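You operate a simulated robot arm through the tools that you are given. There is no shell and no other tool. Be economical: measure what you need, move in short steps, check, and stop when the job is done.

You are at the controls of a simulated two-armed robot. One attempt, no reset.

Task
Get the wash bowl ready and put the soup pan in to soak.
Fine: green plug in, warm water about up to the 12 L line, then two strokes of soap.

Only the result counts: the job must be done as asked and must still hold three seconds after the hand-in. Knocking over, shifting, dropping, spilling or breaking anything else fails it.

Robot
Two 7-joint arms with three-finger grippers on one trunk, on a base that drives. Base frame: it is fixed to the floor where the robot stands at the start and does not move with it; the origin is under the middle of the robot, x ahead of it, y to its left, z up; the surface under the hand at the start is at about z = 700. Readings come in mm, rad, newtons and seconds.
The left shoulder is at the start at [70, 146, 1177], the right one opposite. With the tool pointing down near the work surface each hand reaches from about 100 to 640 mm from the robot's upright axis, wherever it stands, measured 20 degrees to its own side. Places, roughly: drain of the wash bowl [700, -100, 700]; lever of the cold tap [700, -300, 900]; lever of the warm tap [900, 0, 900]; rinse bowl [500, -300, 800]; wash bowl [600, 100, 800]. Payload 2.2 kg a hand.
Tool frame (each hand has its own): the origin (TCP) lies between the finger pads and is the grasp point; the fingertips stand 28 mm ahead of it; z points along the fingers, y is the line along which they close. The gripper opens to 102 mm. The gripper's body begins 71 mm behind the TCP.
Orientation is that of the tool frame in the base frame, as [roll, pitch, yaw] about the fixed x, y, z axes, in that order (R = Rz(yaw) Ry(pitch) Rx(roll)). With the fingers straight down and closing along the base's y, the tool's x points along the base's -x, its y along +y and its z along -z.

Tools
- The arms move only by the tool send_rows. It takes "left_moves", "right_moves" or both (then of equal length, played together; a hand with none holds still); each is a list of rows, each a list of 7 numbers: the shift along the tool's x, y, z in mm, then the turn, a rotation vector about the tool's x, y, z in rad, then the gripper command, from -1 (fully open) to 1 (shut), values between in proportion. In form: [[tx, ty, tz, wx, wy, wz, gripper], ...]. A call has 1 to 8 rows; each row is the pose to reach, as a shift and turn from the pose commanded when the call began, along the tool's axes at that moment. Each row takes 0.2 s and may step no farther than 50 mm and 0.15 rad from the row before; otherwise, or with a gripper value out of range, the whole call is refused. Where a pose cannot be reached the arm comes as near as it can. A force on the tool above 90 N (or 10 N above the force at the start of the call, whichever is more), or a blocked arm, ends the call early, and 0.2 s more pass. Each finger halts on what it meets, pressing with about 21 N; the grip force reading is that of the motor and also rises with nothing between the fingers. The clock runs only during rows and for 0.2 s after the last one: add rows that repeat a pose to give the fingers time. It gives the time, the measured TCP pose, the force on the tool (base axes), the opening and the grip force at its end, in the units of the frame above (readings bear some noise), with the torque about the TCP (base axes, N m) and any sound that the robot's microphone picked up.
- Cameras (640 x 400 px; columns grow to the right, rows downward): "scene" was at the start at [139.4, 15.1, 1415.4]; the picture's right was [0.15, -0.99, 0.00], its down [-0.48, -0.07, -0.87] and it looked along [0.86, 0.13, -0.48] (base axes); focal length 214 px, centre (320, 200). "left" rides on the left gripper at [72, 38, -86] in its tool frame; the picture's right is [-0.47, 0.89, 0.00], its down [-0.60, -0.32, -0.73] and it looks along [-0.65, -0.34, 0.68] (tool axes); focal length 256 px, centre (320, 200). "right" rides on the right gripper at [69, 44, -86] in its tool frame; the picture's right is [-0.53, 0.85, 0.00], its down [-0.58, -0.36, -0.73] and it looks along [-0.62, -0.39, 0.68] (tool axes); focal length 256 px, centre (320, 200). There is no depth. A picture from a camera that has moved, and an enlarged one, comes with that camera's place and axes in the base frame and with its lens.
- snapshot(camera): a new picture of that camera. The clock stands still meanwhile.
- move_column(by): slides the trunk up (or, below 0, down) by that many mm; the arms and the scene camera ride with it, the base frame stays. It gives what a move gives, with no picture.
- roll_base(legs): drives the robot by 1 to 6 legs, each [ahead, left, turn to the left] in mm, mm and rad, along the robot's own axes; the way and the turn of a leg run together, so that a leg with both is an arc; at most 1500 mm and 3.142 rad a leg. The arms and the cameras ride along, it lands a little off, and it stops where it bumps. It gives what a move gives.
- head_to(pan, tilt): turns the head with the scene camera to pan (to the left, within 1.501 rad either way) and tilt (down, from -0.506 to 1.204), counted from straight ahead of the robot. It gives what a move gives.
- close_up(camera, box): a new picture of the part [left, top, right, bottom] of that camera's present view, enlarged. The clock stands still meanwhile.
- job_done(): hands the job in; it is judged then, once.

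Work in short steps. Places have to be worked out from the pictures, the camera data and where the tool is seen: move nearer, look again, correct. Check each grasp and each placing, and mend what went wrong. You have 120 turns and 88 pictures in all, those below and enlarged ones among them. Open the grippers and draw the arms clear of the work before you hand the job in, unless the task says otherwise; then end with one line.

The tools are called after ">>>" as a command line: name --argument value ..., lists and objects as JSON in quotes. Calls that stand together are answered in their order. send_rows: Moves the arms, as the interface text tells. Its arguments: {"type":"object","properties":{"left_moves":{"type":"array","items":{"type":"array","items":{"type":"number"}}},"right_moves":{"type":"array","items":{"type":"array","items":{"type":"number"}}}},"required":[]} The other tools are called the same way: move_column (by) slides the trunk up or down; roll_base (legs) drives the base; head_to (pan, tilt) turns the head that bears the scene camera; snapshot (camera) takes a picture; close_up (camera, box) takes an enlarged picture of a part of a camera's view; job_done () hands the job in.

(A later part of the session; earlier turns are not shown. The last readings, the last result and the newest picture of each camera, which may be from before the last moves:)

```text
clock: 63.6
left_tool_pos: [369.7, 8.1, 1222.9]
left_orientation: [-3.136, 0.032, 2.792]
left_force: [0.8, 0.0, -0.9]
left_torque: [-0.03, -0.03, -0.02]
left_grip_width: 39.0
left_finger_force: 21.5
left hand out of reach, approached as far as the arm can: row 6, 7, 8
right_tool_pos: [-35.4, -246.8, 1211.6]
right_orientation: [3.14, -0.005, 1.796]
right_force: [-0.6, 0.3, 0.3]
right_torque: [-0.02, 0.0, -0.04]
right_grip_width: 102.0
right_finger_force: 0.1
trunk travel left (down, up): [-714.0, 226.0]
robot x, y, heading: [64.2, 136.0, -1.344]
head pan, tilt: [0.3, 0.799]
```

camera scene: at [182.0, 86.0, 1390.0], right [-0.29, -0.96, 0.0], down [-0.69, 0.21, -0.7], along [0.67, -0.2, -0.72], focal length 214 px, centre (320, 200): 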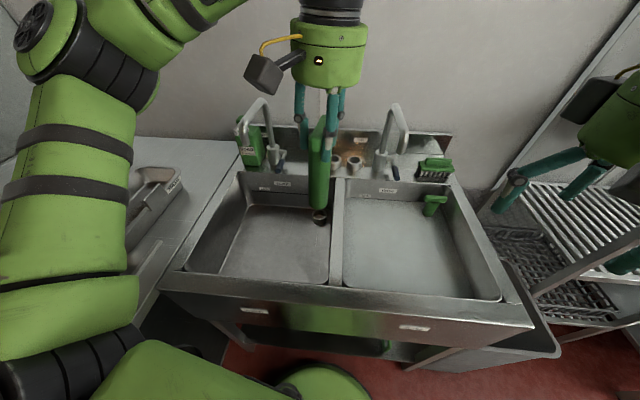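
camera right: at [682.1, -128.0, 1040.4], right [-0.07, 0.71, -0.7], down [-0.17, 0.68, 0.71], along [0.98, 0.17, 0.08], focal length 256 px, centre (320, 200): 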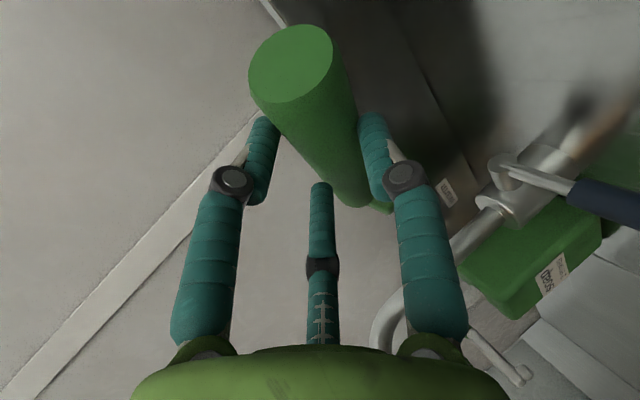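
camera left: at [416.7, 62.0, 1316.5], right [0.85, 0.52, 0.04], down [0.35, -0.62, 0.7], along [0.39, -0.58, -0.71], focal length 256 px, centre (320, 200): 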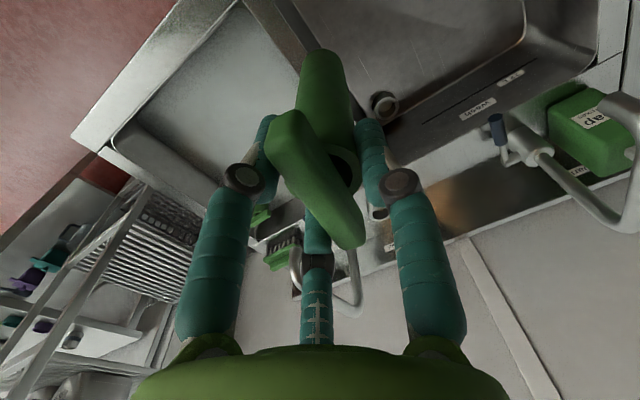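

Slightly short as the arm was too folded. Now I advance at safe height to just short of above the drain and level the tool.

>>> send_rows --left_moves '[[-43, 5, 23, 0, 0.006, 0, 1], [-86, 10, 46, 0, 0.012, 0, 1], [-130, 15, 69, 0, 0.018, 0, 1], [-173, 20, 92, 0, 0.024, 0, 1], [-216, 26, 115, 0, 0.03, 0, 1], [-260, 31, 138, 0, 0.032, 0, 1], [-303, 36, 161, 0, 0.032, 0, 1], [-346, 41, 183, 0, 0.032, 0, 1]]'

>>> head_to --pan 0.9 --tilt 0.9

>>> snapshot --camera "scene"

```text
clock: 65.4
left_tool_pos: [711.8, -83.9, 1070.6]
left_orientation: [-3.079, 0.04, 2.791]
left_force: [-0.6, 0.3, -10.4]
left_torque: [0.13, 0.02, -0.02]
left_grip_width: 39.0
left_finger_force: 21.6
left hand out of reach, approached as far as the arm can: row 1, 2, 3, 4, 5, 6
right_tool_pos: [-37.7, -246.7, 1211.4]
right_orientation: [3.139, -0.004, 1.796]
right_force: [-0.8, 0.5, 0.3]
right_torque: [-0.07, -0.07, -0.04]
right_grip_width: 102.0
right_finger_force: 0.0
trunk travel left (down, up): [-714.0, 226.0]
robot x, y, heading: [65.2, 138.3, -1.34]
head pan, tilt: [0.3, 0.799]
```

```text
clock: 66.4
left_tool_pos: [712.7, -83.3, 1072.0]
left_orientation: [-3.07, 0.044, 2.793]
left_force: [-0.2, 0.1, -1.2]
left_torque: [0.01, -0.02, 0.01]
left_grip_width: 38.7
left_finger_force: 21.1
right_tool_pos: [-36.8, -245.9, 1212.0]
right_orientation: [3.141, -0.003, 1.795]
right_force: [0.3, -0.5, -0.2]
right_torque: [-0.02, -0.01, 0.02]
right_grip_width: 102.1
right_finger_force: 0.0
trunk travel left (down, up): [-714.0, 226.0]
robot x, y, heading: [61.8, 134.9, -1.337]
head pan, tilt: [0.901, 0.901]
```

```text
23 pictures are left
camera scene: at [142.9, 57.3, 1382.2], right [-0.43, -0.9, 0.0], down [-0.71, 0.34, -0.62], along [0.56, -0.27, -0.78], focal length 214 px, centre (320, 200)
```

scene: 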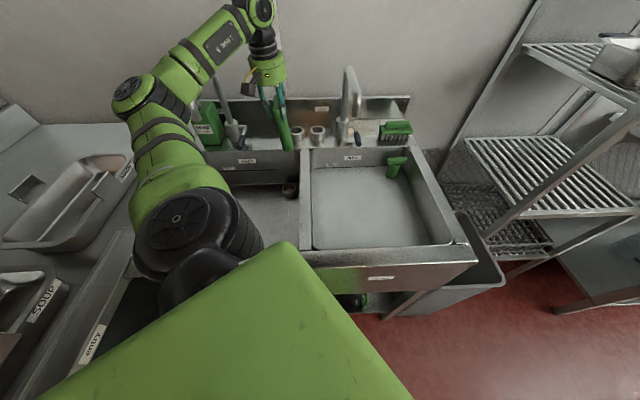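

The arm now reaches: n≈698, m≈166, z≈1072. I level the tool, centre over the drain and lower so the foot is ~860, then look closely.

>>> send_rows --left_moves '[[-3, 4, 20, -0.035, 0.022, 0, 1], [-6.7, 8.8, 45, -0.07, 0.044, 0, 1], [-6.7, 8.8, 72, -0.07, 0.044, 0, 1], [-6.7, 8.8, 72, -0.07, 0.044, 0, 1]]'

>>> close_up --camera "scene" --box '[240, 100, 340, 200]'

```text
clock: 67.4
left_tool_pos: [720.1, -68.4, 978.6]
left_orientation: [3.074, -0.043, 2.791]
left_force: [-0.1, -0.5, -0.7]
left_torque: [0.01, -0.01, -0.01]
left_grip_width: 38.7
left_finger_force: 20.9
right_tool_pos: [-36.0, -246.7, 1212.5]
right_orientation: [3.139, -0.003, 1.797]
right_force: [0.4, -0.9, 0.5]
right_torque: [0.01, -0.01, -0.03]
right_grip_width: 102.0
right_finger_force: 0.0
trunk travel left (down, up): [-714.0, 226.0]
robot x, y, heading: [62.3, 137.1, -1.342]
head pan, tilt: [0.901, 0.901]
```

```text
4.00 times, centred on (290, 150) of scene
camera zoom: at [143.2, 57.0, 1382.1], right [-0.43, -0.9, 0.0], down [-0.71, 0.33, -0.62], along [0.56, -0.27, -0.78], focal length 858 px, centre (440, 400)
```

zoom: 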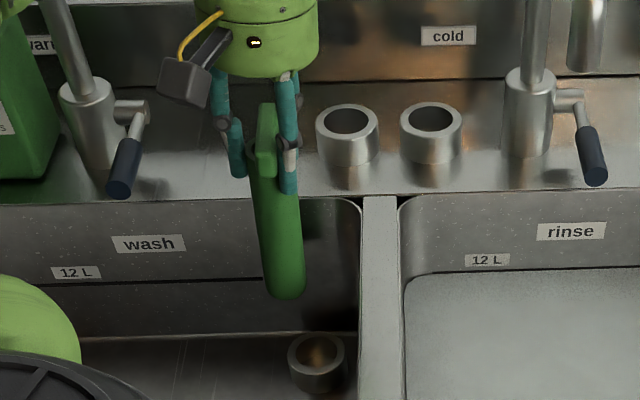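

The earlier tilt was just lag, so I undo that correction and shift to (704, 175); then check alignment over the ring.

>>> send_rows --left_moves '[[-3, -4, 0, 0.035, -0.022, 0, 1], [-6, -8, 0, 0.07, -0.044, 0, 1], [-6, -8, 15, 0.07, -0.044, 0, 1], [-6, -8, 30, 0.07, -0.044, 0, 1], [-6, -8, 30, 0.07, -0.044, 0, 1]]'

>>> close_up --camera "scene" --box '[265, 130, 335, 200]'

>>> close_up --camera "left" --box '[240, 0, 420, 220]'

```text
clock: 68.6
left_tool_pos: [724.0, -75.8, 945.7]
left_orientation: [-3.138, 0.0, 2.789]
left_force: [1.1, 0.3, -0.7]
left_torque: [0.0, 0.01, -0.03]
left_grip_width: 38.6
left_finger_force: 20.8
right_tool_pos: [-34.6, -245.0, 1212.5]
right_orientation: [3.141, -0.003, 1.797]
right_force: [0.3, -0.5, 0.4]
right_torque: [0.03, 0.01, 0.04]
right_grip_width: 102.2
right_finger_force: 0.0
trunk travel left (down, up): [-714.0, 226.0]
robot x, y, heading: [63.0, 135.0, -1.341]
head pan, tilt: [0.901, 0.901]
```

```text
5.71 times, centred on (300, 165) of scene
camera zoom: at [143.1, 57.0, 1382.1], right [-0.43, -0.9, 0.0], down [-0.71, 0.33, -0.62], along [0.56, -0.27, -0.78], focal length 1226 px, centre (434, 400)
```

zoom: 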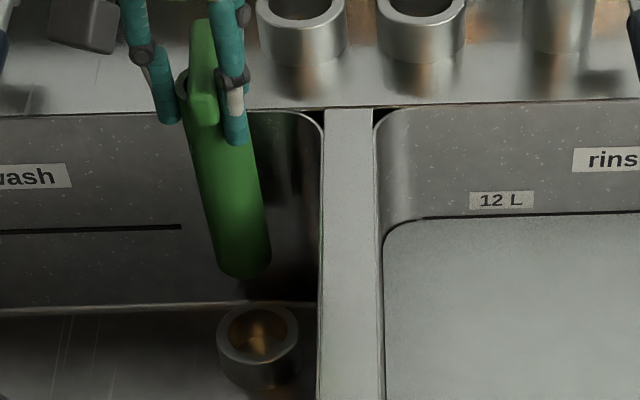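

```text
1.82 times, centred on (330, 110) of left
camera zoom: at [670.4, -14.4, 1030.0], right [0.74, 0.67, 0.0], down [0.46, -0.5, 0.73], along [0.49, -0.54, -0.68], focal length 465 px, centre (302, 364)
```

zoom: 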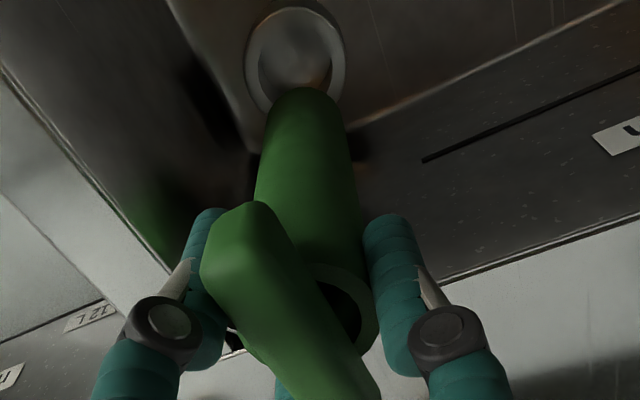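

Estimates of ring centre ≈ (701, 177); foot at ≈(705, 177). I shift 4 mm back and lower 50 mm so the foot is just over the ring, then check with the wrist camera.

>>> send_rows --left_moves '[[2, 0, 20, 0, 0, 0, 1], [4, 0, 40, 0, 0, 0, 1], [4, 0, 50, 0, 0, 0, 1], [4, 0, 50, 0, 0, 0, 1]]'

>>> close_up --camera "left" --box '[270, 0, 380, 100]'

>>> close_up --camera "scene" --box '[275, 150, 325, 200]'

```text
clock: 69.6
left_tool_pos: [721.8, -73.6, 896.2]
left_orientation: [-3.139, 0.0, 2.788]
left_force: [-0.1, -0.3, -1.5]
left_torque: [0.01, 0.01, 0.04]
left_grip_width: 38.6
left_finger_force: 21.2
right_tool_pos: [-35.1, -246.4, 1210.9]
right_orientation: [3.139, -0.003, 1.796]
right_force: [0.3, -1.1, 0.2]
right_torque: [0.01, 0.0, 0.02]
right_grip_width: 102.0
right_finger_force: 0.0
trunk travel left (down, up): [-714.0, 226.0]
robot x, y, heading: [60.5, 136.8, -1.345]
head pan, tilt: [0.901, 0.901]
```

```text
4.00 times, centred on (325, 50) of left
camera zoom: at [666.8, -13.0, 980.9], right [0.74, 0.67, 0.0], down [0.46, -0.5, 0.73], along [0.49, -0.54, -0.68], focal length 1024 px, centre (300, 800)
```

zoom: 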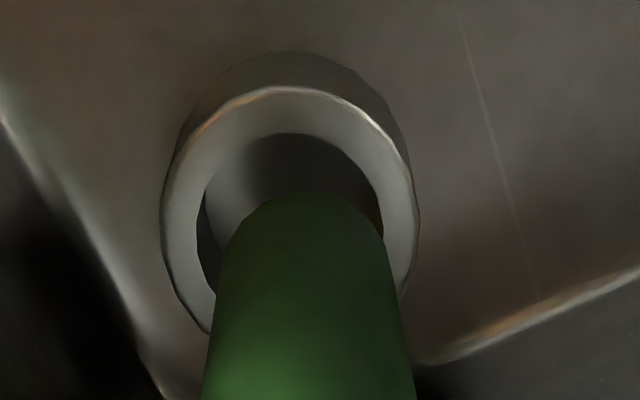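

```text
8.00 times, centred on (300, 175) of scene
camera zoom: at [143.3, 57.0, 1382.1], right [-0.43, -0.9, 0.0], down [-0.71, 0.33, -0.62], along [0.56, -0.27, -0.78], focal length 1716 px, centre (480, 400)
```

zoom: 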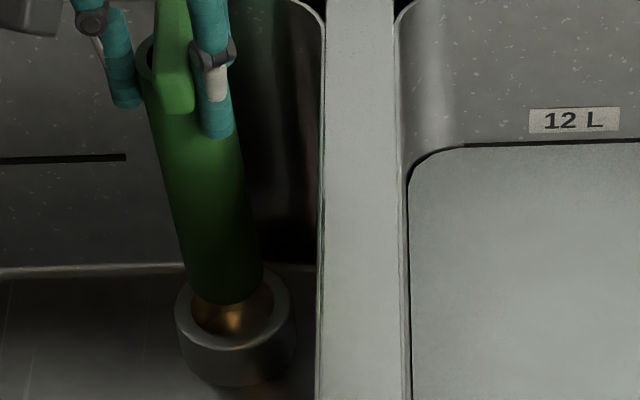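

Aligned within a few mm; foot should go ~2 mm to −m. I shift and lower 32 mm watching the force.

>>> send_rows --left_moves '[[0, -2, 8, 0, 0, 0, 1], [0, -2, 16, 0, 0, 0, 1], [0, -2, 24, 0, 0, 0, 1], [0, -2, 32, 0, 0, 0, 1]]'

```text
clock: 70.6
left_tool_pos: [719.6, -75.8, 866.2]
left_orientation: [-3.138, 0.005, 2.791]
left_force: [-0.5, 1.7, 16.6]
left_torque: [0.19, -0.3, 0.02]
left_grip_width: 37.9
left_finger_force: 21.1
right_tool_pos: [-38.3, -245.1, 1211.6]
right_orientation: [3.137, -0.002, 1.796]
right_force: [0.3, 0.4, -0.3]
right_torque: [0.01, 0.05, -0.02]
right_grip_width: 101.9
right_finger_force: 0.0
trunk travel left (down, up): [-714.0, 226.0]
robot x, y, heading: [65.6, 133.4, -1.343]
head pan, tilt: [0.901, 0.901]
```

Contact on the ring edge; the torque puts it at the +n,+m side of the foot. I lift 4 mm, shift 2 mm toward −n and −m, and lower again.

>>> send_rows --left_moves '[[0, 0, -6, 0, 0, 0, 1], [2, -2, -6, 0, 0, 0, 1], [2, -2, 0, 0, 0, 0, 1], [2, -2, 5, 0, 0, 0, 1], [2, -2, 10, 0, 0, 0, 1]]'

```text
clock: 71.8
left_tool_pos: [719.6, -78.3, 857.6]
left_orientation: [-3.137, 0.006, 2.789]
left_force: [2.5, 1.0, 17.5]
left_torque: [-0.25, -0.12, 0.02]
left_grip_width: 38.4
left_finger_force: 20.7
right_tool_pos: [-37.9, -245.4, 1211.7]
right_orientation: [3.136, -0.002, 1.796]
right_force: [0.7, 0.5, -0.4]
right_torque: [0.05, 0.01, -0.02]
right_grip_width: 101.8
right_finger_force: 0.0
trunk travel left (down, up): [-714.0, 226.0]
robot x, y, heading: [68.2, 134.1, -1.343]
head pan, tilt: [0.901, 0.901]
```

It went 9 mm lower; contact now at +n,−m. I nudge −n 1.5, +m 1 and continue down.

>>> send_rows --left_moves '[[1.5, 1, -3, 0, 0, 0, 1], [1.5, 1, 2, 0, 0, 0, 1], [1.5, 1, 7, 0, 0, 0, 1], [1.5, 1, 12, 0, 0, 0, 1]]'

>>> close_up --camera "scene" --box '[265, 130, 335, 200]'

```text
clock: 72.8
left_tool_pos: [714.9, -75.0, 844.3]
left_orientation: [-3.14, 0.0, 2.789]
left_force: [0.2, 2.9, 16.7]
left_torque: [-0.14, 0.2, 0.0]
left_grip_width: 36.9
left_finger_force: 20.9
right_tool_pos: [-38.9, -245.4, 1212.5]
right_orientation: [3.137, -0.004, 1.797]
right_force: [0.1, 0.0, 0.0]
right_torque: [0.03, -0.03, -0.03]
right_grip_width: 102.0
right_finger_force: 0.0
trunk travel left (down, up): [-714.0, 226.0]
robot x, y, heading: [65.0, 138.1, -1.337]
head pan, tilt: [0.901, 0.901]
```

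```text
5.71 times, centred on (300, 165) of scene
camera zoom: at [139.6, 58.7, 1382.5], right [-0.43, -0.9, 0.0], down [-0.71, 0.33, -0.62], along [0.56, -0.27, -0.78], focal length 1226 px, centre (434, 400)
```

zoom: 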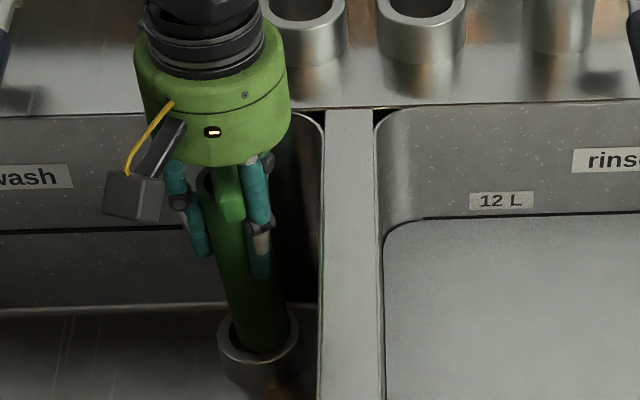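

Grip width is shrinking, suggesting the plug slides in the fingers. I check the foot/ring with the wrist camera.

>>> close_up --camera "left" --box '[240, 0, 400, 160]'

```text
2.50 times, centred on (320, 80) of left
camera zoom: at [660.4, -14.5, 928.9], right [0.74, 0.67, 0.0], down [0.46, -0.5, 0.73], along [0.49, -0.54, -0.68], focal length 640 px, centre (320, 500)
```

zoom: 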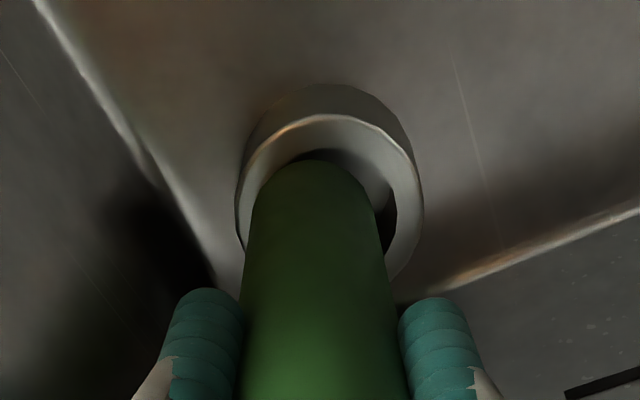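

Foot now sits ~3–5 mm off toward −m (torque agrees: contact at −n,−m). I lift slightly, shift +m 3, +n 1, and press down again.

>>> send_rows --left_moves '[[0, 0, -14, 0, 0, 0, 1], [-1, 3, -14, 0, 0, 0, 1], [-1, 3, -9, 0, 0, 0, 1], [-1, 3, -4, 0, 0, 0, 1], [-1, 3, 1, 0, 0, 0, 1]]'

```text
clock: 74.0
left_tool_pos: [718.8, -74.3, 840.1]
left_orientation: [-3.139, -0.001, 2.79]
left_force: [-0.5, 0.9, -2.0]
left_torque: [0.03, 0.01, 0.01]
left_grip_width: 36.6
left_finger_force: 21.0
right_tool_pos: [-35.8, -246.5, 1212.7]
right_orientation: [3.138, -0.002, 1.796]
right_force: [0.0, 0.2, -0.6]
right_torque: [0.01, 0.02, -0.01]
right_grip_width: 101.8
right_finger_force: 0.0
trunk travel left (down, up): [-714.0, 226.0]
robot x, y, heading: [64.8, 137.5, -1.338]
head pan, tilt: [0.901, 0.901]
```

No contact force at a lower height: the foot has entered the hole. I keep lowering until it seats.

>>> send_rows --left_moves '[[0, 0, 8, 0, 0, 0, 1], [0, 0, 16, 0, 0, 0, 1], [0, 0, 24, 0, 0, 0, 1], [0, 0, 32, 0, 0, 0, 1]]'

```text
clock: 75.0
left_tool_pos: [718.7, -73.7, 815.3]
left_orientation: [-3.133, 0.01, 2.79]
left_force: [1.0, 0.1, 19.4]
left_torque: [0.24, 0.06, 0.07]
left_grip_width: 37.1
left_finger_force: 21.2
right_tool_pos: [-39.7, -243.2, 1212.8]
right_orientation: [3.137, 0.001, 1.796]
right_force: [-0.1, 0.1, -0.3]
right_torque: [0.01, -0.01, 0.0]
right_grip_width: 101.8
right_finger_force: 0.0
trunk travel left (down, up): [-714.0, 226.0]
robot x, y, heading: [69.0, 139.4, -1.343]
head pan, tilt: [0.901, 0.901]
```

Force 19 N at z≈815. I press 8 mm more, then look.

>>> send_rows --left_moves '[[0, 0, 5, 0, 0, 0, 1], [0, 0, 10, 0, 0, 0, 1], [0, 0, 10, 0, 0, 0, 1]]'

>>> close_up --camera "scene" --box '[265, 130, 335, 200]'

```text
clock: 75.8
left_tool_pos: [717.0, -73.1, 801.9]
left_orientation: [-3.136, 0.004, 2.79]
left_force: [0.9, -1.7, 19.7]
left_torque: [0.08, 0.01, 0.02]
left_grip_width: 36.5
left_finger_force: 20.8
right_tool_pos: [-39.7, -245.8, 1211.9]
right_orientation: [3.138, 0.0, 1.796]
right_force: [-0.4, 0.4, -0.3]
right_torque: [-0.01, 0.0, -0.05]
right_grip_width: 102.1
right_finger_force: 0.1
trunk travel left (down, up): [-714.0, 226.0]
robot x, y, heading: [63.0, 136.3, -1.343]
head pan, tilt: [0.901, 0.901]
```

```text
5.71 times, centred on (300, 165) of scene
camera zoom: at [139.5, 57.8, 1382.4], right [-0.43, -0.9, 0.0], down [-0.71, 0.33, -0.62], along [0.56, -0.27, -0.78], focal length 1226 px, centre (434, 400)
```

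zoom: 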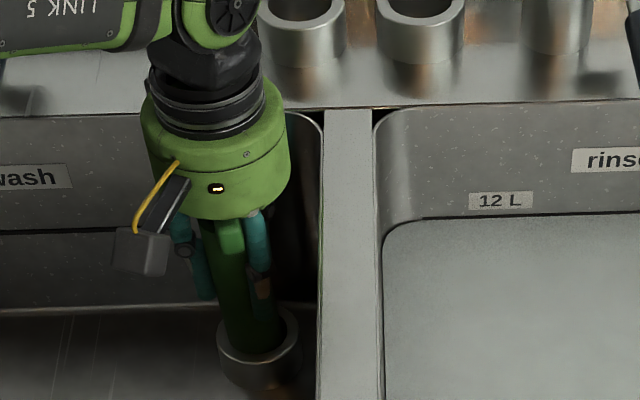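

The plug stands in the drain ring. I open and lift straight off to check its seating.

>>> send_rows --left_moves '[[0, 0, 0, 0, 0, 0, 0.2], [0, 0, 0, 0, 0, 0, -1], [0, 0, 0, 0, 0, 0, -1], [0, 0, -40, 0, 0, 0, -1], [0, 0, -80, 0, 0, 0, -1], [0, 0, -120, 0, 0, 0, -1], [0, 0, -160, 0, 0, 0, -1], [0, 0, -160, 0, 0, 0, -1]]'

>>> close_up --camera "scene" --box '[225, 100, 345, 200]'

```text
clock: 77.6
left_tool_pos: [722.7, -75.3, 964.0]
left_orientation: [-3.137, -0.002, 2.79]
left_force: [-0.2, 0.6, 0.2]
left_torque: [0.02, -0.01, -0.03]
left_grip_width: 102.3
left_finger_force: 0.0
right_tool_pos: [-37.1, -247.1, 1212.7]
right_orientation: [3.141, -0.004, 1.796]
right_force: [1.0, -0.7, 0.4]
right_torque: [-0.03, 0.01, -0.01]
right_grip_width: 102.0
right_finger_force: 0.1
trunk travel left (down, up): [-714.0, 226.0]
robot x, y, heading: [66.1, 143.4, -1.339]
head pan, tilt: [0.901, 0.901]
```

```text
4.00 times, centred on (285, 150) of scene
camera zoom: at [143.6, 56.7, 1382.1], right [-0.43, -0.9, 0.0], down [-0.71, 0.33, -0.62], along [0.56, -0.27, -0.78], focal length 858 px, centre (460, 400)
```

zoom: 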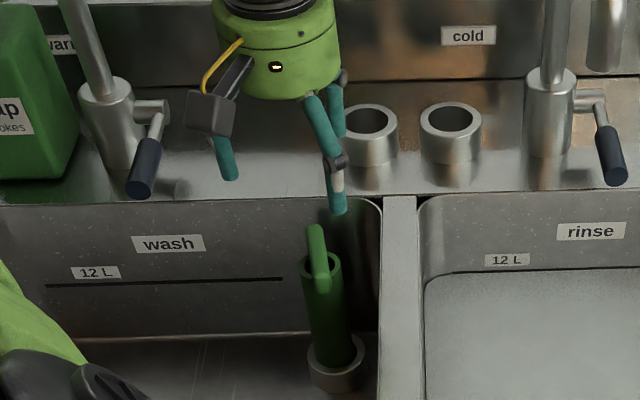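

Plug is seated, bar top ≈ z 858 as it was in its stand. Next the warm lever: handle from ≈(775, 312, 942) to (752, 328, 904), hub behind above. I bring the left hand round, tilted forward ~46° and yawed left.

>>> send_rows --left_moves '[[15, 10, -20, -0.02, -0.132, -0.047, -1], [30, 22, -40, -0.04, -0.264, -0.095, -1], [45, 35, -50, -0.06, -0.397, -0.142, -1], [58, 48, -50, -0.08, -0.529, -0.189, -1], [64, 60, -48, -0.1, -0.661, -0.237, -0.5], [64, 73, -46, -0.12, -0.793, -0.284, -0.2], [64, 73, -46, -0.12, -0.793, -0.284, -0.2]]'

>>> snapshot --camera "left"

```text
clock: 79.2
left_tool_pos: [684.0, 17.3, 1005.4]
left_orientation: [-3.136, 0.8, 3.093]
left_force: [0.1, 0.2, -0.4]
left_torque: [0.01, -0.02, -0.01]
left_grip_width: 61.1
left_finger_force: 0.1
right_tool_pos: [-36.5, -246.4, 1211.8]
right_orientation: [3.139, -0.002, 1.796]
right_force: [-0.7, 0.9, -0.2]
right_torque: [0.02, -0.05, 0.0]
right_grip_width: 101.8
right_finger_force: 0.1
trunk travel left (down, up): [-714.0, 226.0]
robot x, y, heading: [63.7, 134.9, -1.338]
head pan, tilt: [0.901, 0.901]
```

```text
13 pictures are left
camera left: at [575.1, 61.2, 1012.1], right [0.37, 0.87, 0.33], down [-0.12, -0.31, 0.94], along [0.92, -0.39, -0.01], focal length 256 px, centre (320, 200)
```

left: 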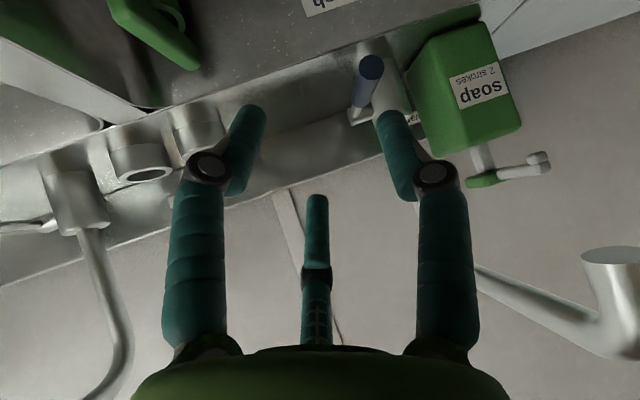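

Both views put the lever horizontal toward me: tip ≈ (753, 325, 911), hub ≈ (848, 324, 925). I move in to grip the handle at ≈ (770, 325, 917) and close.

>>> send_rows --left_moves '[[-20, 15, 30, 0, 0, 0, -0.2], [-42, 31, 60, 0, 0, 0, -0.2], [-42, 31, 100, 0, 0, 0, -0.2], [-42, 31, 140, 0, 0, 0, -0.2], [-42, 31, 168, 0, 0, 0, -0.2], [-42, 31, 168, 0, 0, 0, 1], [-42, 31, 168, 0, 0, 0, 1], [-42, 31, 168, 0, 0, 0, 1]]'

```text
clock: 81.0
left_tool_pos: [834.0, 41.8, 933.3]
left_orientation: [-3.128, 0.824, 3.103]
left_force: [0.7, -5.7, 39.8]
left_torque: [-1.09, -1.62, 1.63]
left_grip_width: 51.0
left_finger_force: 21.3
right_tool_pos: [-44.8, -245.6, 1210.2]
right_orientation: [3.132, -0.003, 1.796]
right_force: [0.3, 0.4, -0.2]
right_torque: [-0.01, -0.01, 0.02]
right_grip_width: 101.9
right_finger_force: 0.0
trunk travel left (down, up): [-714.0, 226.0]
robot x, y, heading: [60.5, 135.9, -1.348]
head pan, tilt: [0.901, 0.901]
```

Unexpected: 40 N upward and fingers stopped at 51 mm. I look with the scene camera before doing anything.

>>> close_up --camera "scene" --box '[215, 85, 315, 185]'

```text
4.00 times, centred on (265, 135) of scene
camera zoom: at [133.4, 56.9, 1382.9], right [-0.43, -0.9, 0.0], down [-0.7, 0.33, -0.63], along [0.57, -0.27, -0.78], focal length 858 px, centre (540, 460)
```

zoom: 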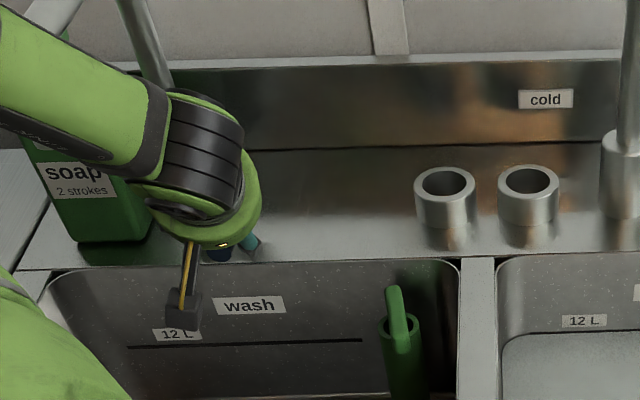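

The handle lies between the fingers, but the right fingertip is on the lever's hub stub – I'm ~16 mm too far in. I open, back off, and re-grip nearer the handle's tip.

>>> send_rows --left_moves '[[0, 0, -10, 0, 0, 0, -0.2], [0, 0, -40, 0, 0, 0, -0.2], [8, 5, -35, 0, 0, 0, -0.2], [8, 5, -14, 0, 0, 0, -0.2], [8, 5, -14, 0, 0, 0, 1], [8, 5, -14, 0, 0, 0, 1], [8, 5, -14, 0, 0, 0, 1]]'

```text
clock: 82.6
left_tool_pos: [813.8, 41.2, 940.9]
left_orientation: [-3.124, 0.829, 3.098]
left_force: [-10.0, -10.2, 52.0]
left_torque: [-0.95, -1.51, 0.35]
left_grip_width: 40.6
left_finger_force: 20.6
right_tool_pos: [-50.0, -246.9, 1211.3]
right_orientation: [3.128, -0.002, 1.796]
right_force: [0.2, -0.3, -0.1]
right_torque: [-0.02, 0.03, -0.03]
right_grip_width: 102.0
right_finger_force: 0.1
trunk travel left (down, up): [-714.0, 226.0]
robot x, y, heading: [63.7, 137.2, -1.339]
head pan, tilt: [0.901, 0.901]
```

Fingertips press on the hub stub (n≈785), so the handle is nearer than judged – tip ≈ (733, 320, 920). I back out and re-grip at ≈ (738, 320, 930).

>>> send_rows --left_moves '[[0, 0, -20, 0, 0, 0, -0.2], [0, 0, -50, 0, 0, 0, -0.2], [5, 0, -50, 0, 0, 0, -0.2], [5, 0, -18, 0, 0, 0, -0.2], [5, 0, -18, 0, 0, 0, -0.2], [5, 0, -18, 0, 0, 0, 1], [5, 0, -18, 0, 0, 0, 1], [5, 0, -18, 0, 0, 0, 1]]'

```text
clock: 84.4
left_tool_pos: [806.3, 40.2, 942.0]
left_orientation: [-3.13, 0.82, 3.094]
left_force: [9.6, -16.4, 33.9]
left_torque: [-0.68, -1.26, 0.17]
left_grip_width: 33.5
left_finger_force: 20.9
right_tool_pos: [-41.5, -249.4, 1210.4]
right_orientation: [3.136, -0.005, 1.794]
right_force: [-0.2, 0.2, -1.4]
right_torque: [-0.01, 0.0, -0.03]
right_grip_width: 102.0
right_finger_force: 0.0
trunk travel left (down, up): [-714.0, 226.0]
robot x, y, heading: [64.7, 136.0, -1.346]
head pan, tilt: [0.901, 0.901]
```

Still contact at 34 N. I need a view from the left wrist camera here.

>>> snapshot --camera "left"

```text
11 pictures are left
camera left: at [695.8, 84.7, 946.7], right [0.37, 0.87, 0.33], down [-0.14, -0.3, 0.94], along [0.92, -0.39, 0.01], focal length 256 px, centre (320, 200)
```

left: 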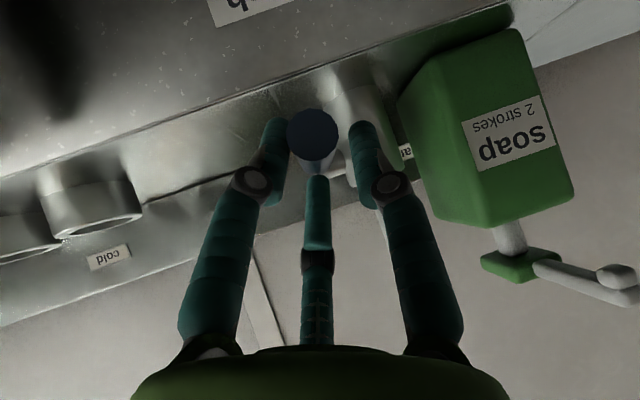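

The handle end (≈(730, 319, 921)) is between my fingers. I raise it gently in an arc to try opening the tap.

>>> send_rows --left_moves '[[-8, 0, -9, 0, 0, 0, 1], [-16, 0, -18, 0, 0, 0, 1], [-24, 0, -27, 0, 0, 0, 1], [-30, 0, -35, 0, 0, 0, 1], [-30, 0, -35, 0, 0, 0, 1]]'

```text
clock: 85.6
left_tool_pos: [798.6, 38.1, 971.5]
left_orientation: [-3.133, 0.782, 3.086]
left_force: [3.7, -24.7, -17.7]
left_torque: [0.06, 1.41, 0.13]
left_grip_width: 25.2
left_finger_force: 44.8
right_tool_pos: [-32.1, -252.9, 1208.7]
right_orientation: [-3.14, -0.012, 1.796]
right_force: [-0.4, 0.0, -0.3]
right_torque: [0.01, 0.03, -0.01]
right_grip_width: 102.1
right_finger_force: 0.0
trunk travel left (down, up): [-714.0, 226.0]
robot x, y, heading: [64.4, 133.0, -1.343]
head pan, tilt: [0.901, 0.901]
```

Grip is now 25 mm on the handle with 18 N pulling back, no water sound yet. I look whether the lever has moved.

>>> close_up --camera "scene" --box '[195, 75, 315, 195]'

```text
3.33 times, centred on (255, 135) of scene
camera zoom: at [148.7, 49.7, 1381.1], right [-0.43, -0.9, 0.0], down [-0.71, 0.34, -0.62], along [0.56, -0.26, -0.79], focal length 715 px, centre (537, 417)
```

zoom: 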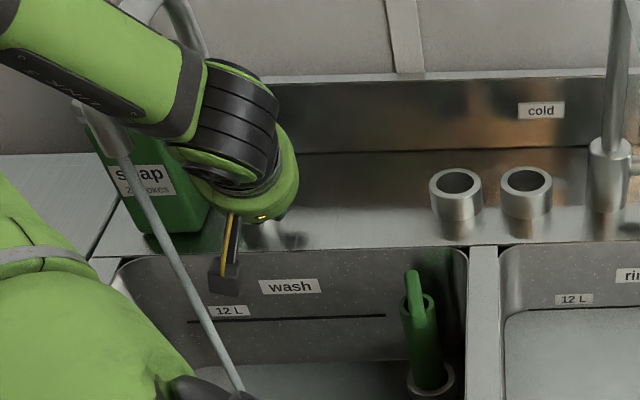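

The tap is open: a stream falls from the warm spout into the wash bowl, water covers the floor. I hold for a few seconds to gauge the fill rate.

>>> send_rows --left_moves '[[0, 0, 0, 0, 0, 0, 1], [0, 0, 0, 0, 0, 0, 1], [0, 0, 0, 0, 0, 0, 1], [0, 0, 0, 0, 0, 0, 1], [0, 0, 0, 0, 0, 0, 1], [0, 0, 0, 0, 0, 0, 1], [0, 0, 0, 0, 0, 0, 1], [0, 0, 0, 0, 0, 0, 1]]'

>>> send_rows --left_moves '[[0, 0, 0, 0, 0, 0, 1], [0, 0, 0, 0, 0, 0, 1], [0, 0, 0, 0, 0, 0, 1], [0, 0, 0, 0, 0, 0, 1], [0, 0, 0, 0, 0, 0, 1], [0, 0, 0, 0, 0, 0, 1], [0, 0, 0, 0, 0, 0, 1], [0, 0, 0, 0, 0, 0, 1]]'

>>> close_up --camera "scene" --box '[195, 95, 315, 195]'

```text
clock: 87.4
left_tool_pos: [798.4, 37.6, 972.2]
left_orientation: [-3.134, 0.784, 3.086]
left_force: [1.4, -25.9, -17.9]
left_torque: [-0.03, 1.24, -0.03]
left_grip_width: 25.1
left_finger_force: 44.6
right_tool_pos: [-30.5, -252.4, 1209.9]
right_orientation: [-3.141, -0.011, 1.796]
right_force: [-0.3, -0.7, 0.1]
right_torque: [-0.02, -0.01, 0.01]
right_grip_width: 101.8
right_finger_force: 0.1
trunk travel left (down, up): [-714.0, 226.0]
robot x, y, heading: [61.3, 138.2, -1.343]
head pan, tilt: [0.901, 0.901]
```

```text
clock: 89.2
left_tool_pos: [801.1, 38.0, 971.8]
left_orientation: [-3.135, 0.785, 3.088]
left_force: [2.2, -24.9, -17.1]
left_torque: [-0.05, 1.14, -0.08]
left_grip_width: 25.1
left_finger_force: 45.3
right_tool_pos: [-32.3, -252.9, 1209.2]
right_orientation: [-3.139, -0.01, 1.795]
right_force: [0.0, -0.4, 0.2]
right_torque: [0.0, 0.01, 0.01]
right_grip_width: 101.8
right_finger_force: 0.0
trunk travel left (down, up): [-714.0, 226.0]
robot x, y, heading: [61.4, 137.2, -1.342]
head pan, tilt: [0.901, 0.901]
```

```text
4.00 times, centred on (255, 145) of scene
camera zoom: at [147.8, 49.9, 1381.3], right [-0.43, -0.9, 0.0], down [-0.71, 0.34, -0.62], along [0.56, -0.26, -0.79], focal length 858 px, centre (580, 420)
```

zoom: 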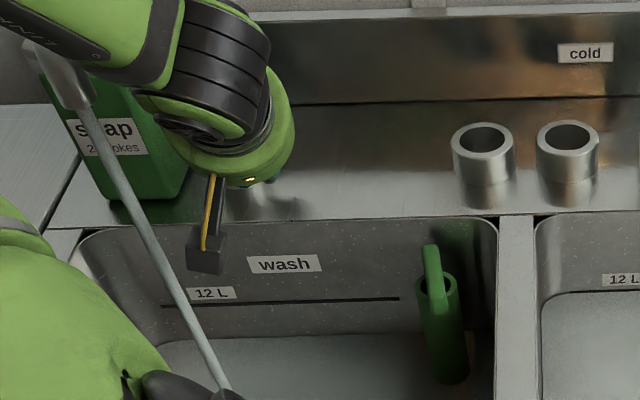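

The level is roughly half-way or a little more (est. z≈748; line ≈797), rising ~7–11 mm/s. I hold 3.4 s more and look again.

>>> send_rows --left_moves '[[0, 0, 0, 0, 0, 0, 1], [0, 0, 0, 0, 0, 0, 1], [0, 0, 0, 0, 0, 0, 1], [0, 0, 0, 0, 0, 0, 1], [0, 0, 0, 0, 0, 0, 1], [0, 0, 0, 0, 0, 0, 1], [0, 0, 0, 0, 0, 0, 1], [0, 0, 0, 0, 0, 0, 1]]'

>>> send_rows --left_moves '[[0, 0, 0, 0, 0, 0, 1], [0, 0, 0, 0, 0, 0, 1], [0, 0, 0, 0, 0, 0, 1], [0, 0, 0, 0, 0, 0, 1], [0, 0, 0, 0, 0, 0, 1], [0, 0, 0, 0, 0, 0, 1]]'

>>> close_up --camera "scene" --box '[195, 95, 315, 195]'

```text
clock: 91.0
left_tool_pos: [799.1, 39.2, 972.9]
left_orientation: [-3.133, 0.787, 3.089]
left_force: [2.7, -25.0, -15.0]
left_torque: [-0.15, 1.11, -0.16]
left_grip_width: 25.2
left_finger_force: 45.0
right_tool_pos: [-32.2, -252.0, 1210.5]
right_orientation: [-3.142, -0.008, 1.797]
right_force: [-0.3, 0.4, 0.3]
right_torque: [0.0, -0.01, 0.0]
right_grip_width: 102.2
right_finger_force: 0.0
trunk travel left (down, up): [-714.0, 226.0]
robot x, y, heading: [62.3, 134.2, -1.344]
head pan, tilt: [0.901, 0.901]
```

```text
clock: 92.4
left_tool_pos: [798.8, 38.4, 973.9]
left_orientation: [-3.133, 0.789, 3.087]
left_force: [1.9, -24.4, -15.1]
left_torque: [-0.15, 1.02, -0.2]
left_grip_width: 25.0
left_finger_force: 44.4
right_tool_pos: [-32.9, -251.7, 1211.2]
right_orientation: [3.142, -0.008, 1.795]
right_force: [0.9, -0.6, -0.1]
right_torque: [0.02, -0.01, 0.0]
right_grip_width: 102.1
right_finger_force: 0.0
trunk travel left (down, up): [-714.0, 226.0]
robot x, y, heading: [65.0, 138.4, -1.338]
head pan, tilt: [0.901, 0.901]
```

```text
4.00 times, centred on (255, 145) of scene
camera zoom: at [147.3, 49.9, 1381.4], right [-0.43, -0.9, 0.0], down [-0.71, 0.34, -0.62], along [0.56, -0.26, -0.79], focal length 858 px, centre (580, 420)
```

zoom: 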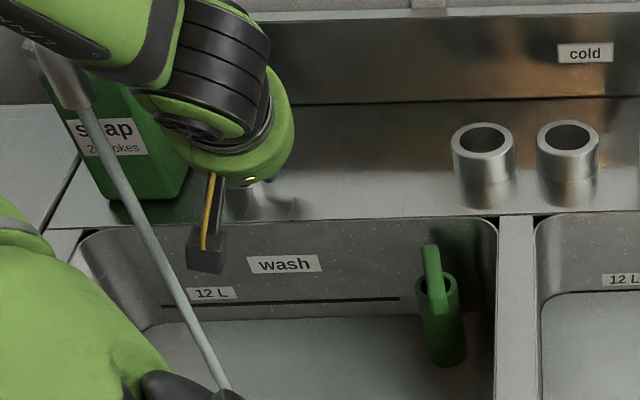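

The surface is ~19 px below the line, rising ~5.6 px/s. I hold ~2.6 s more and then push the lever back down to closed.

>>> send_rows --left_moves '[[0, 0, 0, 0, 0, 0, 1], [0, 0, 0, 0, 0, 0, 1], [0, 0, 0, 0, 0, 0, 1], [0, 0, 0, 0, 0, 0, 1], [0, 0, 0, 0, 0, 0, 1], [0, 0, 0, 0, 0, 0, 1], [0, 0, 0, 0, 0, 0, 1], [0, 0, 0, 0, 0, 0, 1]]'

>>> send_rows --left_moves '[[0, 0, 0, 0, 0, 0, 1], [0, 0, 0, 0, 0, 0, 1], [0, 0, 0, 0, 0, 0, 1], [10, 0, 12, 0, 0, 0, 1], [20, 0, 24, 0, 0, 0, 1], [30, 0, 35, 0, 0, 0, 1], [33, 0, 37, 0, 0, 0, 1], [33, 0, 37, 0, 0, 0, 1]]'

>>> close_up --camera "scene" --box '[195, 95, 315, 195]'

```text
clock: 94.2
left_tool_pos: [800.1, 37.6, 974.7]
left_orientation: [-3.133, 0.788, 3.086]
left_force: [2.1, -24.3, -13.9]
left_torque: [-0.23, 0.89, -0.21]
left_grip_width: 25.1
left_finger_force: 44.8
right_tool_pos: [-32.2, -252.1, 1209.3]
right_orientation: [-3.14, -0.008, 1.797]
right_force: [0.4, 0.0, 1.1]
right_torque: [-0.02, -0.01, 0.02]
right_grip_width: 102.1
right_finger_force: 0.1
trunk travel left (down, up): [-714.0, 226.0]
robot x, y, heading: [63.7, 136.7, -1.347]
head pan, tilt: [0.901, 0.901]
```

```text
clock: 96.0
left_tool_pos: [796.8, 39.3, 942.4]
left_orientation: [-3.125, 0.825, 3.095]
left_force: [-15.6, -15.0, 44.5]
left_torque: [-0.69, -1.2, 0.31]
left_grip_width: 25.2
left_finger_force: 44.7
right_tool_pos: [-48.6, -247.9, 1211.4]
right_orientation: [3.128, -0.003, 1.798]
right_force: [0.8, 0.7, 0.3]
right_torque: [-0.01, 0.0, 0.03]
right_grip_width: 101.9
right_finger_force: 0.1
trunk travel left (down, up): [-714.0, 226.0]
robot x, y, heading: [63.2, 135.1, -1.34]
head pan, tilt: [0.901, 0.901]
```

```text
4.00 times, centred on (255, 145) of scene
camera zoom: at [128.3, 54.9, 1383.2], right [-0.43, -0.9, -0.01], down [-0.7, 0.34, -0.63], along [0.57, -0.26, -0.78], focal length 858 px, centre (580, 420)
```

zoom: 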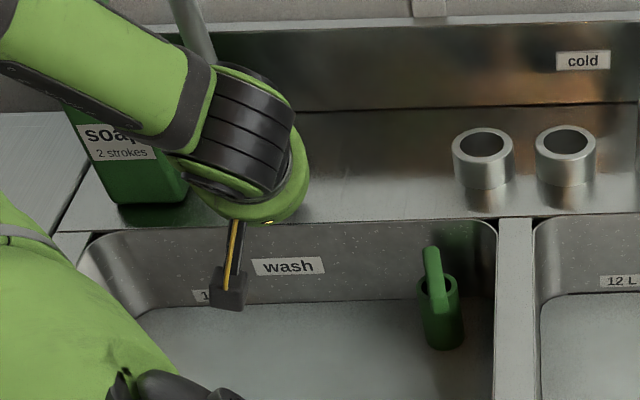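

The stream has stopped and the surface coincides with the 12 L line. I release the lever and back the hand out and up.

>>> send_rows --left_moves '[[0, 0, 0, 0, 0, 0, -0.2], [0, 0, 0, 0, 0, 0, -0.2], [0, 0, -40, 0, 0, 0, -0.2], [0, 0, -80, 0, 0, 0, -0.2], [0, 0, -120, 0, 0, 0, -0.2], [0, -10, -165, 0, 0, 0, 0.5], [0, -20, -210, 0, 0, 0, 1], [0, -20, -250, 0, 0, 0, 1]]'

```text
clock: 97.8
left_tool_pos: [644.9, 30.4, 1111.1]
left_orientation: [-3.138, 0.796, 3.093]
left_force: [0.1, -0.4, 0.1]
left_torque: [-0.01, 0.0, -0.03]
left_grip_width: 2.4
left_finger_force: 21.2
left hand out of reach, approached as far as the arm can: row 7, 8
right_tool_pos: [-34.8, -245.2, 1211.8]
right_orientation: [3.139, -0.001, 1.795]
right_force: [0.3, 0.4, 0.4]
right_torque: [-0.01, 0.02, -0.03]
right_grip_width: 101.6
right_finger_force: 0.1
trunk travel left (down, up): [-714.0, 226.0]
robot x, y, heading: [65.9, 136.8, -1.343]
head pan, tilt: [0.901, 0.901]
```

I turn the base left 0.5 rad, then slide left toward the soap side.

>>> roll_base --legs '[[0, 0, 0.5]]'

```text
clock: 99.6
left_tool_pos: [626.7, 320.1, 1111.4]
left_orientation: [-3.137, 0.799, -2.696]
left_force: [0.4, -0.3, 0.7]
left_torque: [-0.03, -0.02, 0.03]
left_grip_width: 2.4
left_finger_force: 20.9
right_tool_pos: [158.5, -247.0, 1212.2]
right_orientation: [-3.141, -0.005, 2.294]
right_force: [0.0, 0.6, 0.7]
right_torque: [0.04, -0.01, -0.05]
right_grip_width: 102.2
right_finger_force: 0.1
trunk travel left (down, up): [-714.0, 226.0]
robot x, y, heading: [65.1, 135.6, -0.842]
head pan, tilt: [0.901, 0.901]
```

Clear. Now slide the base 110 mm left along the sink.

>>> roll_base --legs '[[-52, 97, 0]]'

```text
clock: 100.8
left_tool_pos: [663.3, 417.0, 1111.9]
left_orientation: [-3.139, 0.798, -2.694]
left_force: [0.1, 0.2, 0.1]
left_torque: [0.02, -0.01, 0.02]
left_grip_width: 2.3
left_finger_force: 21.5
right_tool_pos: [195.7, -149.1, 1211.4]
right_orientation: [3.137, -0.006, 2.293]
right_force: [0.4, -0.5, -0.7]
right_torque: [0.01, 0.0, -0.02]
right_grip_width: 102.2
right_finger_force: 0.1
trunk travel left (down, up): [-714.0, 226.0]
robot x, y, heading: [102.1, 235.2, -0.843]
head pan, tilt: [0.901, 0.901]
```

I rotate the left hand's yaw to the right so it can come at the pump from the left of the spout.

>>> send_rows --left_moves '[[0, 0, 0, 0.102, 0, 0.1, 1], [0, 0, 0, 0.204, 0, 0.2, 1], [0, 0, 0, 0.307, 0, 0.299, 1], [0, 0, 0, 0.409, 0, 0.399, 1], [0, 0, 0, 0.511, 0, 0.498, 1], [0, 0, 0, 0.613, 0, 0.598, 1], [0, 0, 0, 0.716, 0, 0.698, 1], [0, 0, 0, 0.818, 0, 0.798, 1]]'

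```text
clock: 102.6
left_tool_pos: [671.0, 383.1, 1148.5]
left_orientation: [-3.137, 0.796, 2.493]
left_force: [1.4, -1.0, -0.6]
left_torque: [0.01, 0.0, 0.04]
left_grip_width: 2.3
left_finger_force: 21.1
left hand out of reach, approached as far as the arm can: row 1, 2, 7, 8
right_tool_pos: [199.7, -149.4, 1212.0]
right_orientation: [-3.14, -0.007, 2.293]
right_force: [0.1, -0.5, -0.6]
right_torque: [0.04, 0.07, 0.0]
right_grip_width: 102.2
right_finger_force: 0.0
trunk travel left (down, up): [-714.0, 226.0]
robot x, y, heading: [99.6, 235.3, -0.841]
head pan, tilt: [0.901, 0.901]
```

Hand now points forward-right (ψ≈−0.3). I move it to a point above and just in front of the pump head (839, 446, ~1060).

>>> send_rows --left_moves '[[-32, -5, 34, 0.01, -0.022, 0.01, 1], [-64, -10, 68, 0.02, -0.044, 0.02, 1], [-95, -15, 102, 0.03, -0.066, 0.03, 1], [-127, -20, 136, 0.04, -0.088, 0.04, 1], [-159, -25, 170, 0.05, -0.11, 0.05, 1], [-190, -30, 204, 0.06, -0.132, 0.06, 1], [-222, -35, 238, 0.071, -0.154, 0.07, 1], [-222, -35, 238, 0.071, -0.154, 0.07, 1]]'

>>> snapshot --camera "left"

```text
clock: 104.4
left_tool_pos: [884.8, 151.3, 1142.6]
left_orientation: [3.128, 0.956, 2.336]
left_force: [-0.4, 0.4, -0.9]
left_torque: [-0.05, -0.03, -0.03]
left_grip_width: 2.1
left_finger_force: 21.0
left hand out of reach, approached as far as the arm can: row 7, 8
right_tool_pos: [196.3, -148.4, 1212.3]
right_orientation: [3.14, -0.003, 2.293]
right_force: [0.2, -0.6, 0.2]
right_torque: [-0.02, -0.06, -0.03]
right_grip_width: 101.9
right_finger_force: 0.1
trunk travel left (down, up): [-714.0, 226.0]
robot x, y, heading: [100.2, 238.2, -0.841]
head pan, tilt: [0.901, 0.901]
```

```text
6 pictures are left
camera left: at [834.6, 258.4, 1131.7], right [0.82, 0.43, 0.39], down [-0.41, -0.05, 0.91], along [0.41, -0.9, 0.13], focal length 256 px, centre (320, 200)
```

left: 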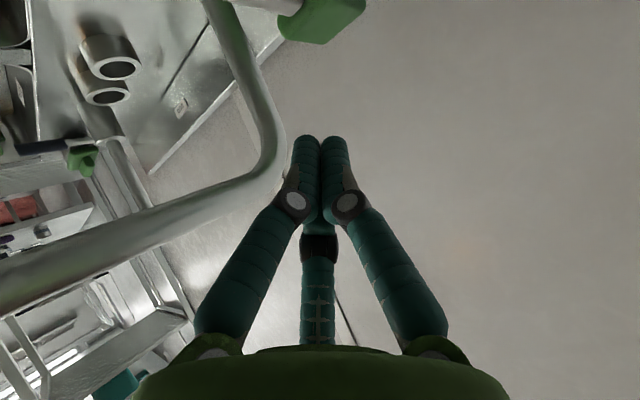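

Pump head top is at ≈ (834, 449, 1058); my fingertips are at (799, 435, 1126), at the edge of reach. I creep the base 14 mm closer to the sink.

>>> roll_base --legs '[[12, 7, 0]]'

```text
clock: 105.2
left_tool_pos: [895.3, 148.6, 1144.1]
left_orientation: [3.126, 0.957, 2.335]
left_force: [-0.7, 0.5, 0.2]
left_torque: [0.0, -0.01, 0.06]
left_grip_width: 2.4
left_finger_force: 20.7
right_tool_pos: [206.5, -150.3, 1213.3]
right_orientation: [3.138, -0.002, 2.295]
right_force: [-0.9, 0.5, -0.3]
right_torque: [0.0, -0.05, 0.02]
right_grip_width: 102.2
right_finger_force: 0.1
trunk travel left (down, up): [-714.0, 226.0]
robot x, y, heading: [112.0, 232.8, -0.842]
head pan, tilt: [0.901, 0.901]
```

I use the arm for the small sideways/forward correction (flattening the hand slightly) and will press with the trunk.

>>> send_rows --left_moves '[[-2, 10, 7, 0, -0.075, 0, 1], [-5, 21, 13, 0, -0.15, 0, 1], [-5, 21, 13, 0, -0.15, 0, 1]]'

```text
clock: 106.0
left_tool_pos: [920.3, 150.4, 1137.2]
left_orientation: [3.128, 1.107, 2.342]
left_force: [0.6, 0.4, -0.7]
left_torque: [-0.03, -0.01, -0.01]
left_grip_width: 2.5
left_finger_force: 21.1
left hand out of reach, approached as far as the arm can: row 1, 2, 3
right_tool_pos: [212.5, -150.9, 1211.8]
right_orientation: [-3.141, -0.004, 2.293]
right_force: [1.4, -0.2, -1.3]
right_torque: [-0.04, 0.03, 0.02]
right_grip_width: 102.0
right_finger_force: 0.0
trunk travel left (down, up): [-714.0, 226.0]
robot x, y, heading: [116.3, 232.1, -0.838]
head pan, tilt: [0.901, 0.901]
```

Fingertips are right above the head at (835, 446, ~1119). I lower the trunk 50 mm, then press in small steps.

>>> move_column --by -48

>>> move_column --by -12

```text
clock: 106.9
left_tool_pos: [917.3, 150.4, 1090.1]
left_orientation: [3.123, 1.108, 2.338]
left_force: [-0.7, 0.4, 0.5]
left_torque: [0.01, 0.03, -0.02]
left_grip_width: 2.4
left_finger_force: 20.7
right_tool_pos: [208.8, -151.9, 1163.5]
right_orientation: [3.138, -0.003, 2.293]
right_force: [-0.3, 0.9, 0.6]
right_torque: [0.01, -0.02, -0.02]
right_grip_width: 101.9
right_finger_force: 0.1
trunk travel left (down, up): [-666.0, 274.0]
robot x, y, heading: [115.5, 234.7, -0.844]
head pan, tilt: [0.901, 0.901]
```

```text
clock: 107.5
left_tool_pos: [917.3, 150.5, 1078.6]
left_orientation: [3.123, 1.108, 2.339]
left_force: [0.6, -0.5, 3.1]
left_torque: [-0.06, -0.02, 0.04]
left_grip_width: 2.1
left_finger_force: 20.7
right_tool_pos: [208.6, -152.4, 1152.6]
right_orientation: [3.138, -0.003, 2.294]
right_force: [-0.2, 0.5, -0.8]
right_torque: [0.02, 0.01, 0.0]
right_grip_width: 102.0
right_finger_force: 0.1
trunk travel left (down, up): [-654.0, 286.0]
robot x, y, heading: [114.6, 231.9, -0.84]
head pan, tilt: [0.901, 0.901]
```

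Light contact (3 N) at TCP z≈1079. I press further down.

>>> move_column --by -15

```text
clock: 108.1
left_tool_pos: [917.0, 149.6, 1067.7]
left_orientation: [3.121, 1.117, 2.336]
left_force: [7.7, 0.8, 15.4]
left_torque: [-0.17, -0.32, 0.14]
left_grip_width: 2.2
left_finger_force: 20.9
right_tool_pos: [207.7, -152.2, 1137.6]
right_orientation: [3.14, -0.002, 2.294]
right_force: [-0.8, -0.1, 0.6]
right_torque: [0.01, -0.01, -0.04]
right_grip_width: 102.1
right_finger_force: 0.2
trunk travel left (down, up): [-639.0, 301.0]
robot x, y, heading: [114.7, 232.4, -0.845]
head pan, tilt: [0.901, 0.901]
```

Spring-like 15 N. A little further to complete the stroke.

>>> move_column --by -10

```text
clock: 108.7
left_tool_pos: [916.1, 150.2, 1066.8]
left_orientation: [3.122, 1.136, 2.337]
left_force: [13.5, 4.8, 31.5]
left_torque: [-0.4, -0.55, 0.28]
left_grip_width: 2.1
left_finger_force: 21.2
right_tool_pos: [205.3, -150.3, 1127.3]
right_orientation: [3.138, 0.0, 2.293]
right_force: [0.1, 0.1, 0.6]
right_torque: [0.02, 0.0, 0.02]
right_grip_width: 101.9
right_finger_force: 0.0
trunk travel left (down, up): [-629.0, 311.0]
robot x, y, heading: [112.6, 231.8, -0.846]
head pan, tilt: [0.901, 0.901]
```

It bottomed out (no more travel, force doubled): first stroke ≈12 mm done. I let the head come fully up and press a second time.

>>> move_column --by 40

>>> close_up --camera "scene" --box '[120, 40, 360, 200]'

```text
clock: 109.5
left_tool_pos: [916.5, 150.5, 1090.5]
left_orientation: [3.129, 1.103, 2.342]
left_force: [-0.9, 0.2, 0.3]
left_torque: [0.02, -0.04, -0.01]
left_grip_width: 2.4
left_finger_force: 21.1
right_tool_pos: [209.3, -152.5, 1166.5]
right_orientation: [3.14, -0.004, 2.294]
right_force: [1.2, 0.0, 0.1]
right_torque: [0.0, 0.0, 0.0]
right_grip_width: 102.0
right_finger_force: 0.1
trunk travel left (down, up): [-669.0, 271.0]
robot x, y, heading: [116.3, 232.9, -0.842]
head pan, tilt: [0.901, 0.901]
```

```text
2.50 times, centred on (240, 120) of scene
camera zoom: at [222.6, 200.6, 1337.0], right [0.06, -1.0, 0.0], down [-0.78, -0.04, -0.62], along [0.62, 0.04, -0.78], focal length 536 px, centre (520, 400)
```

zoom: 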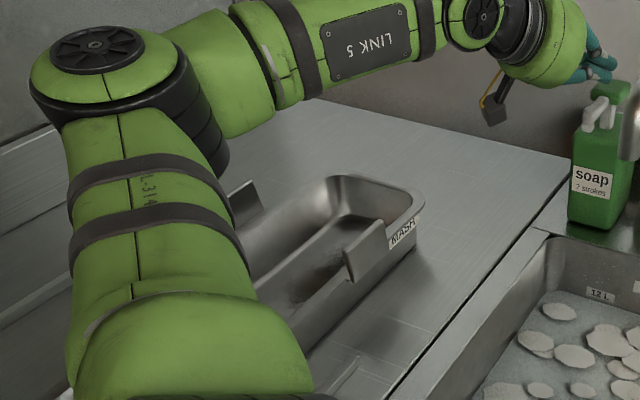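

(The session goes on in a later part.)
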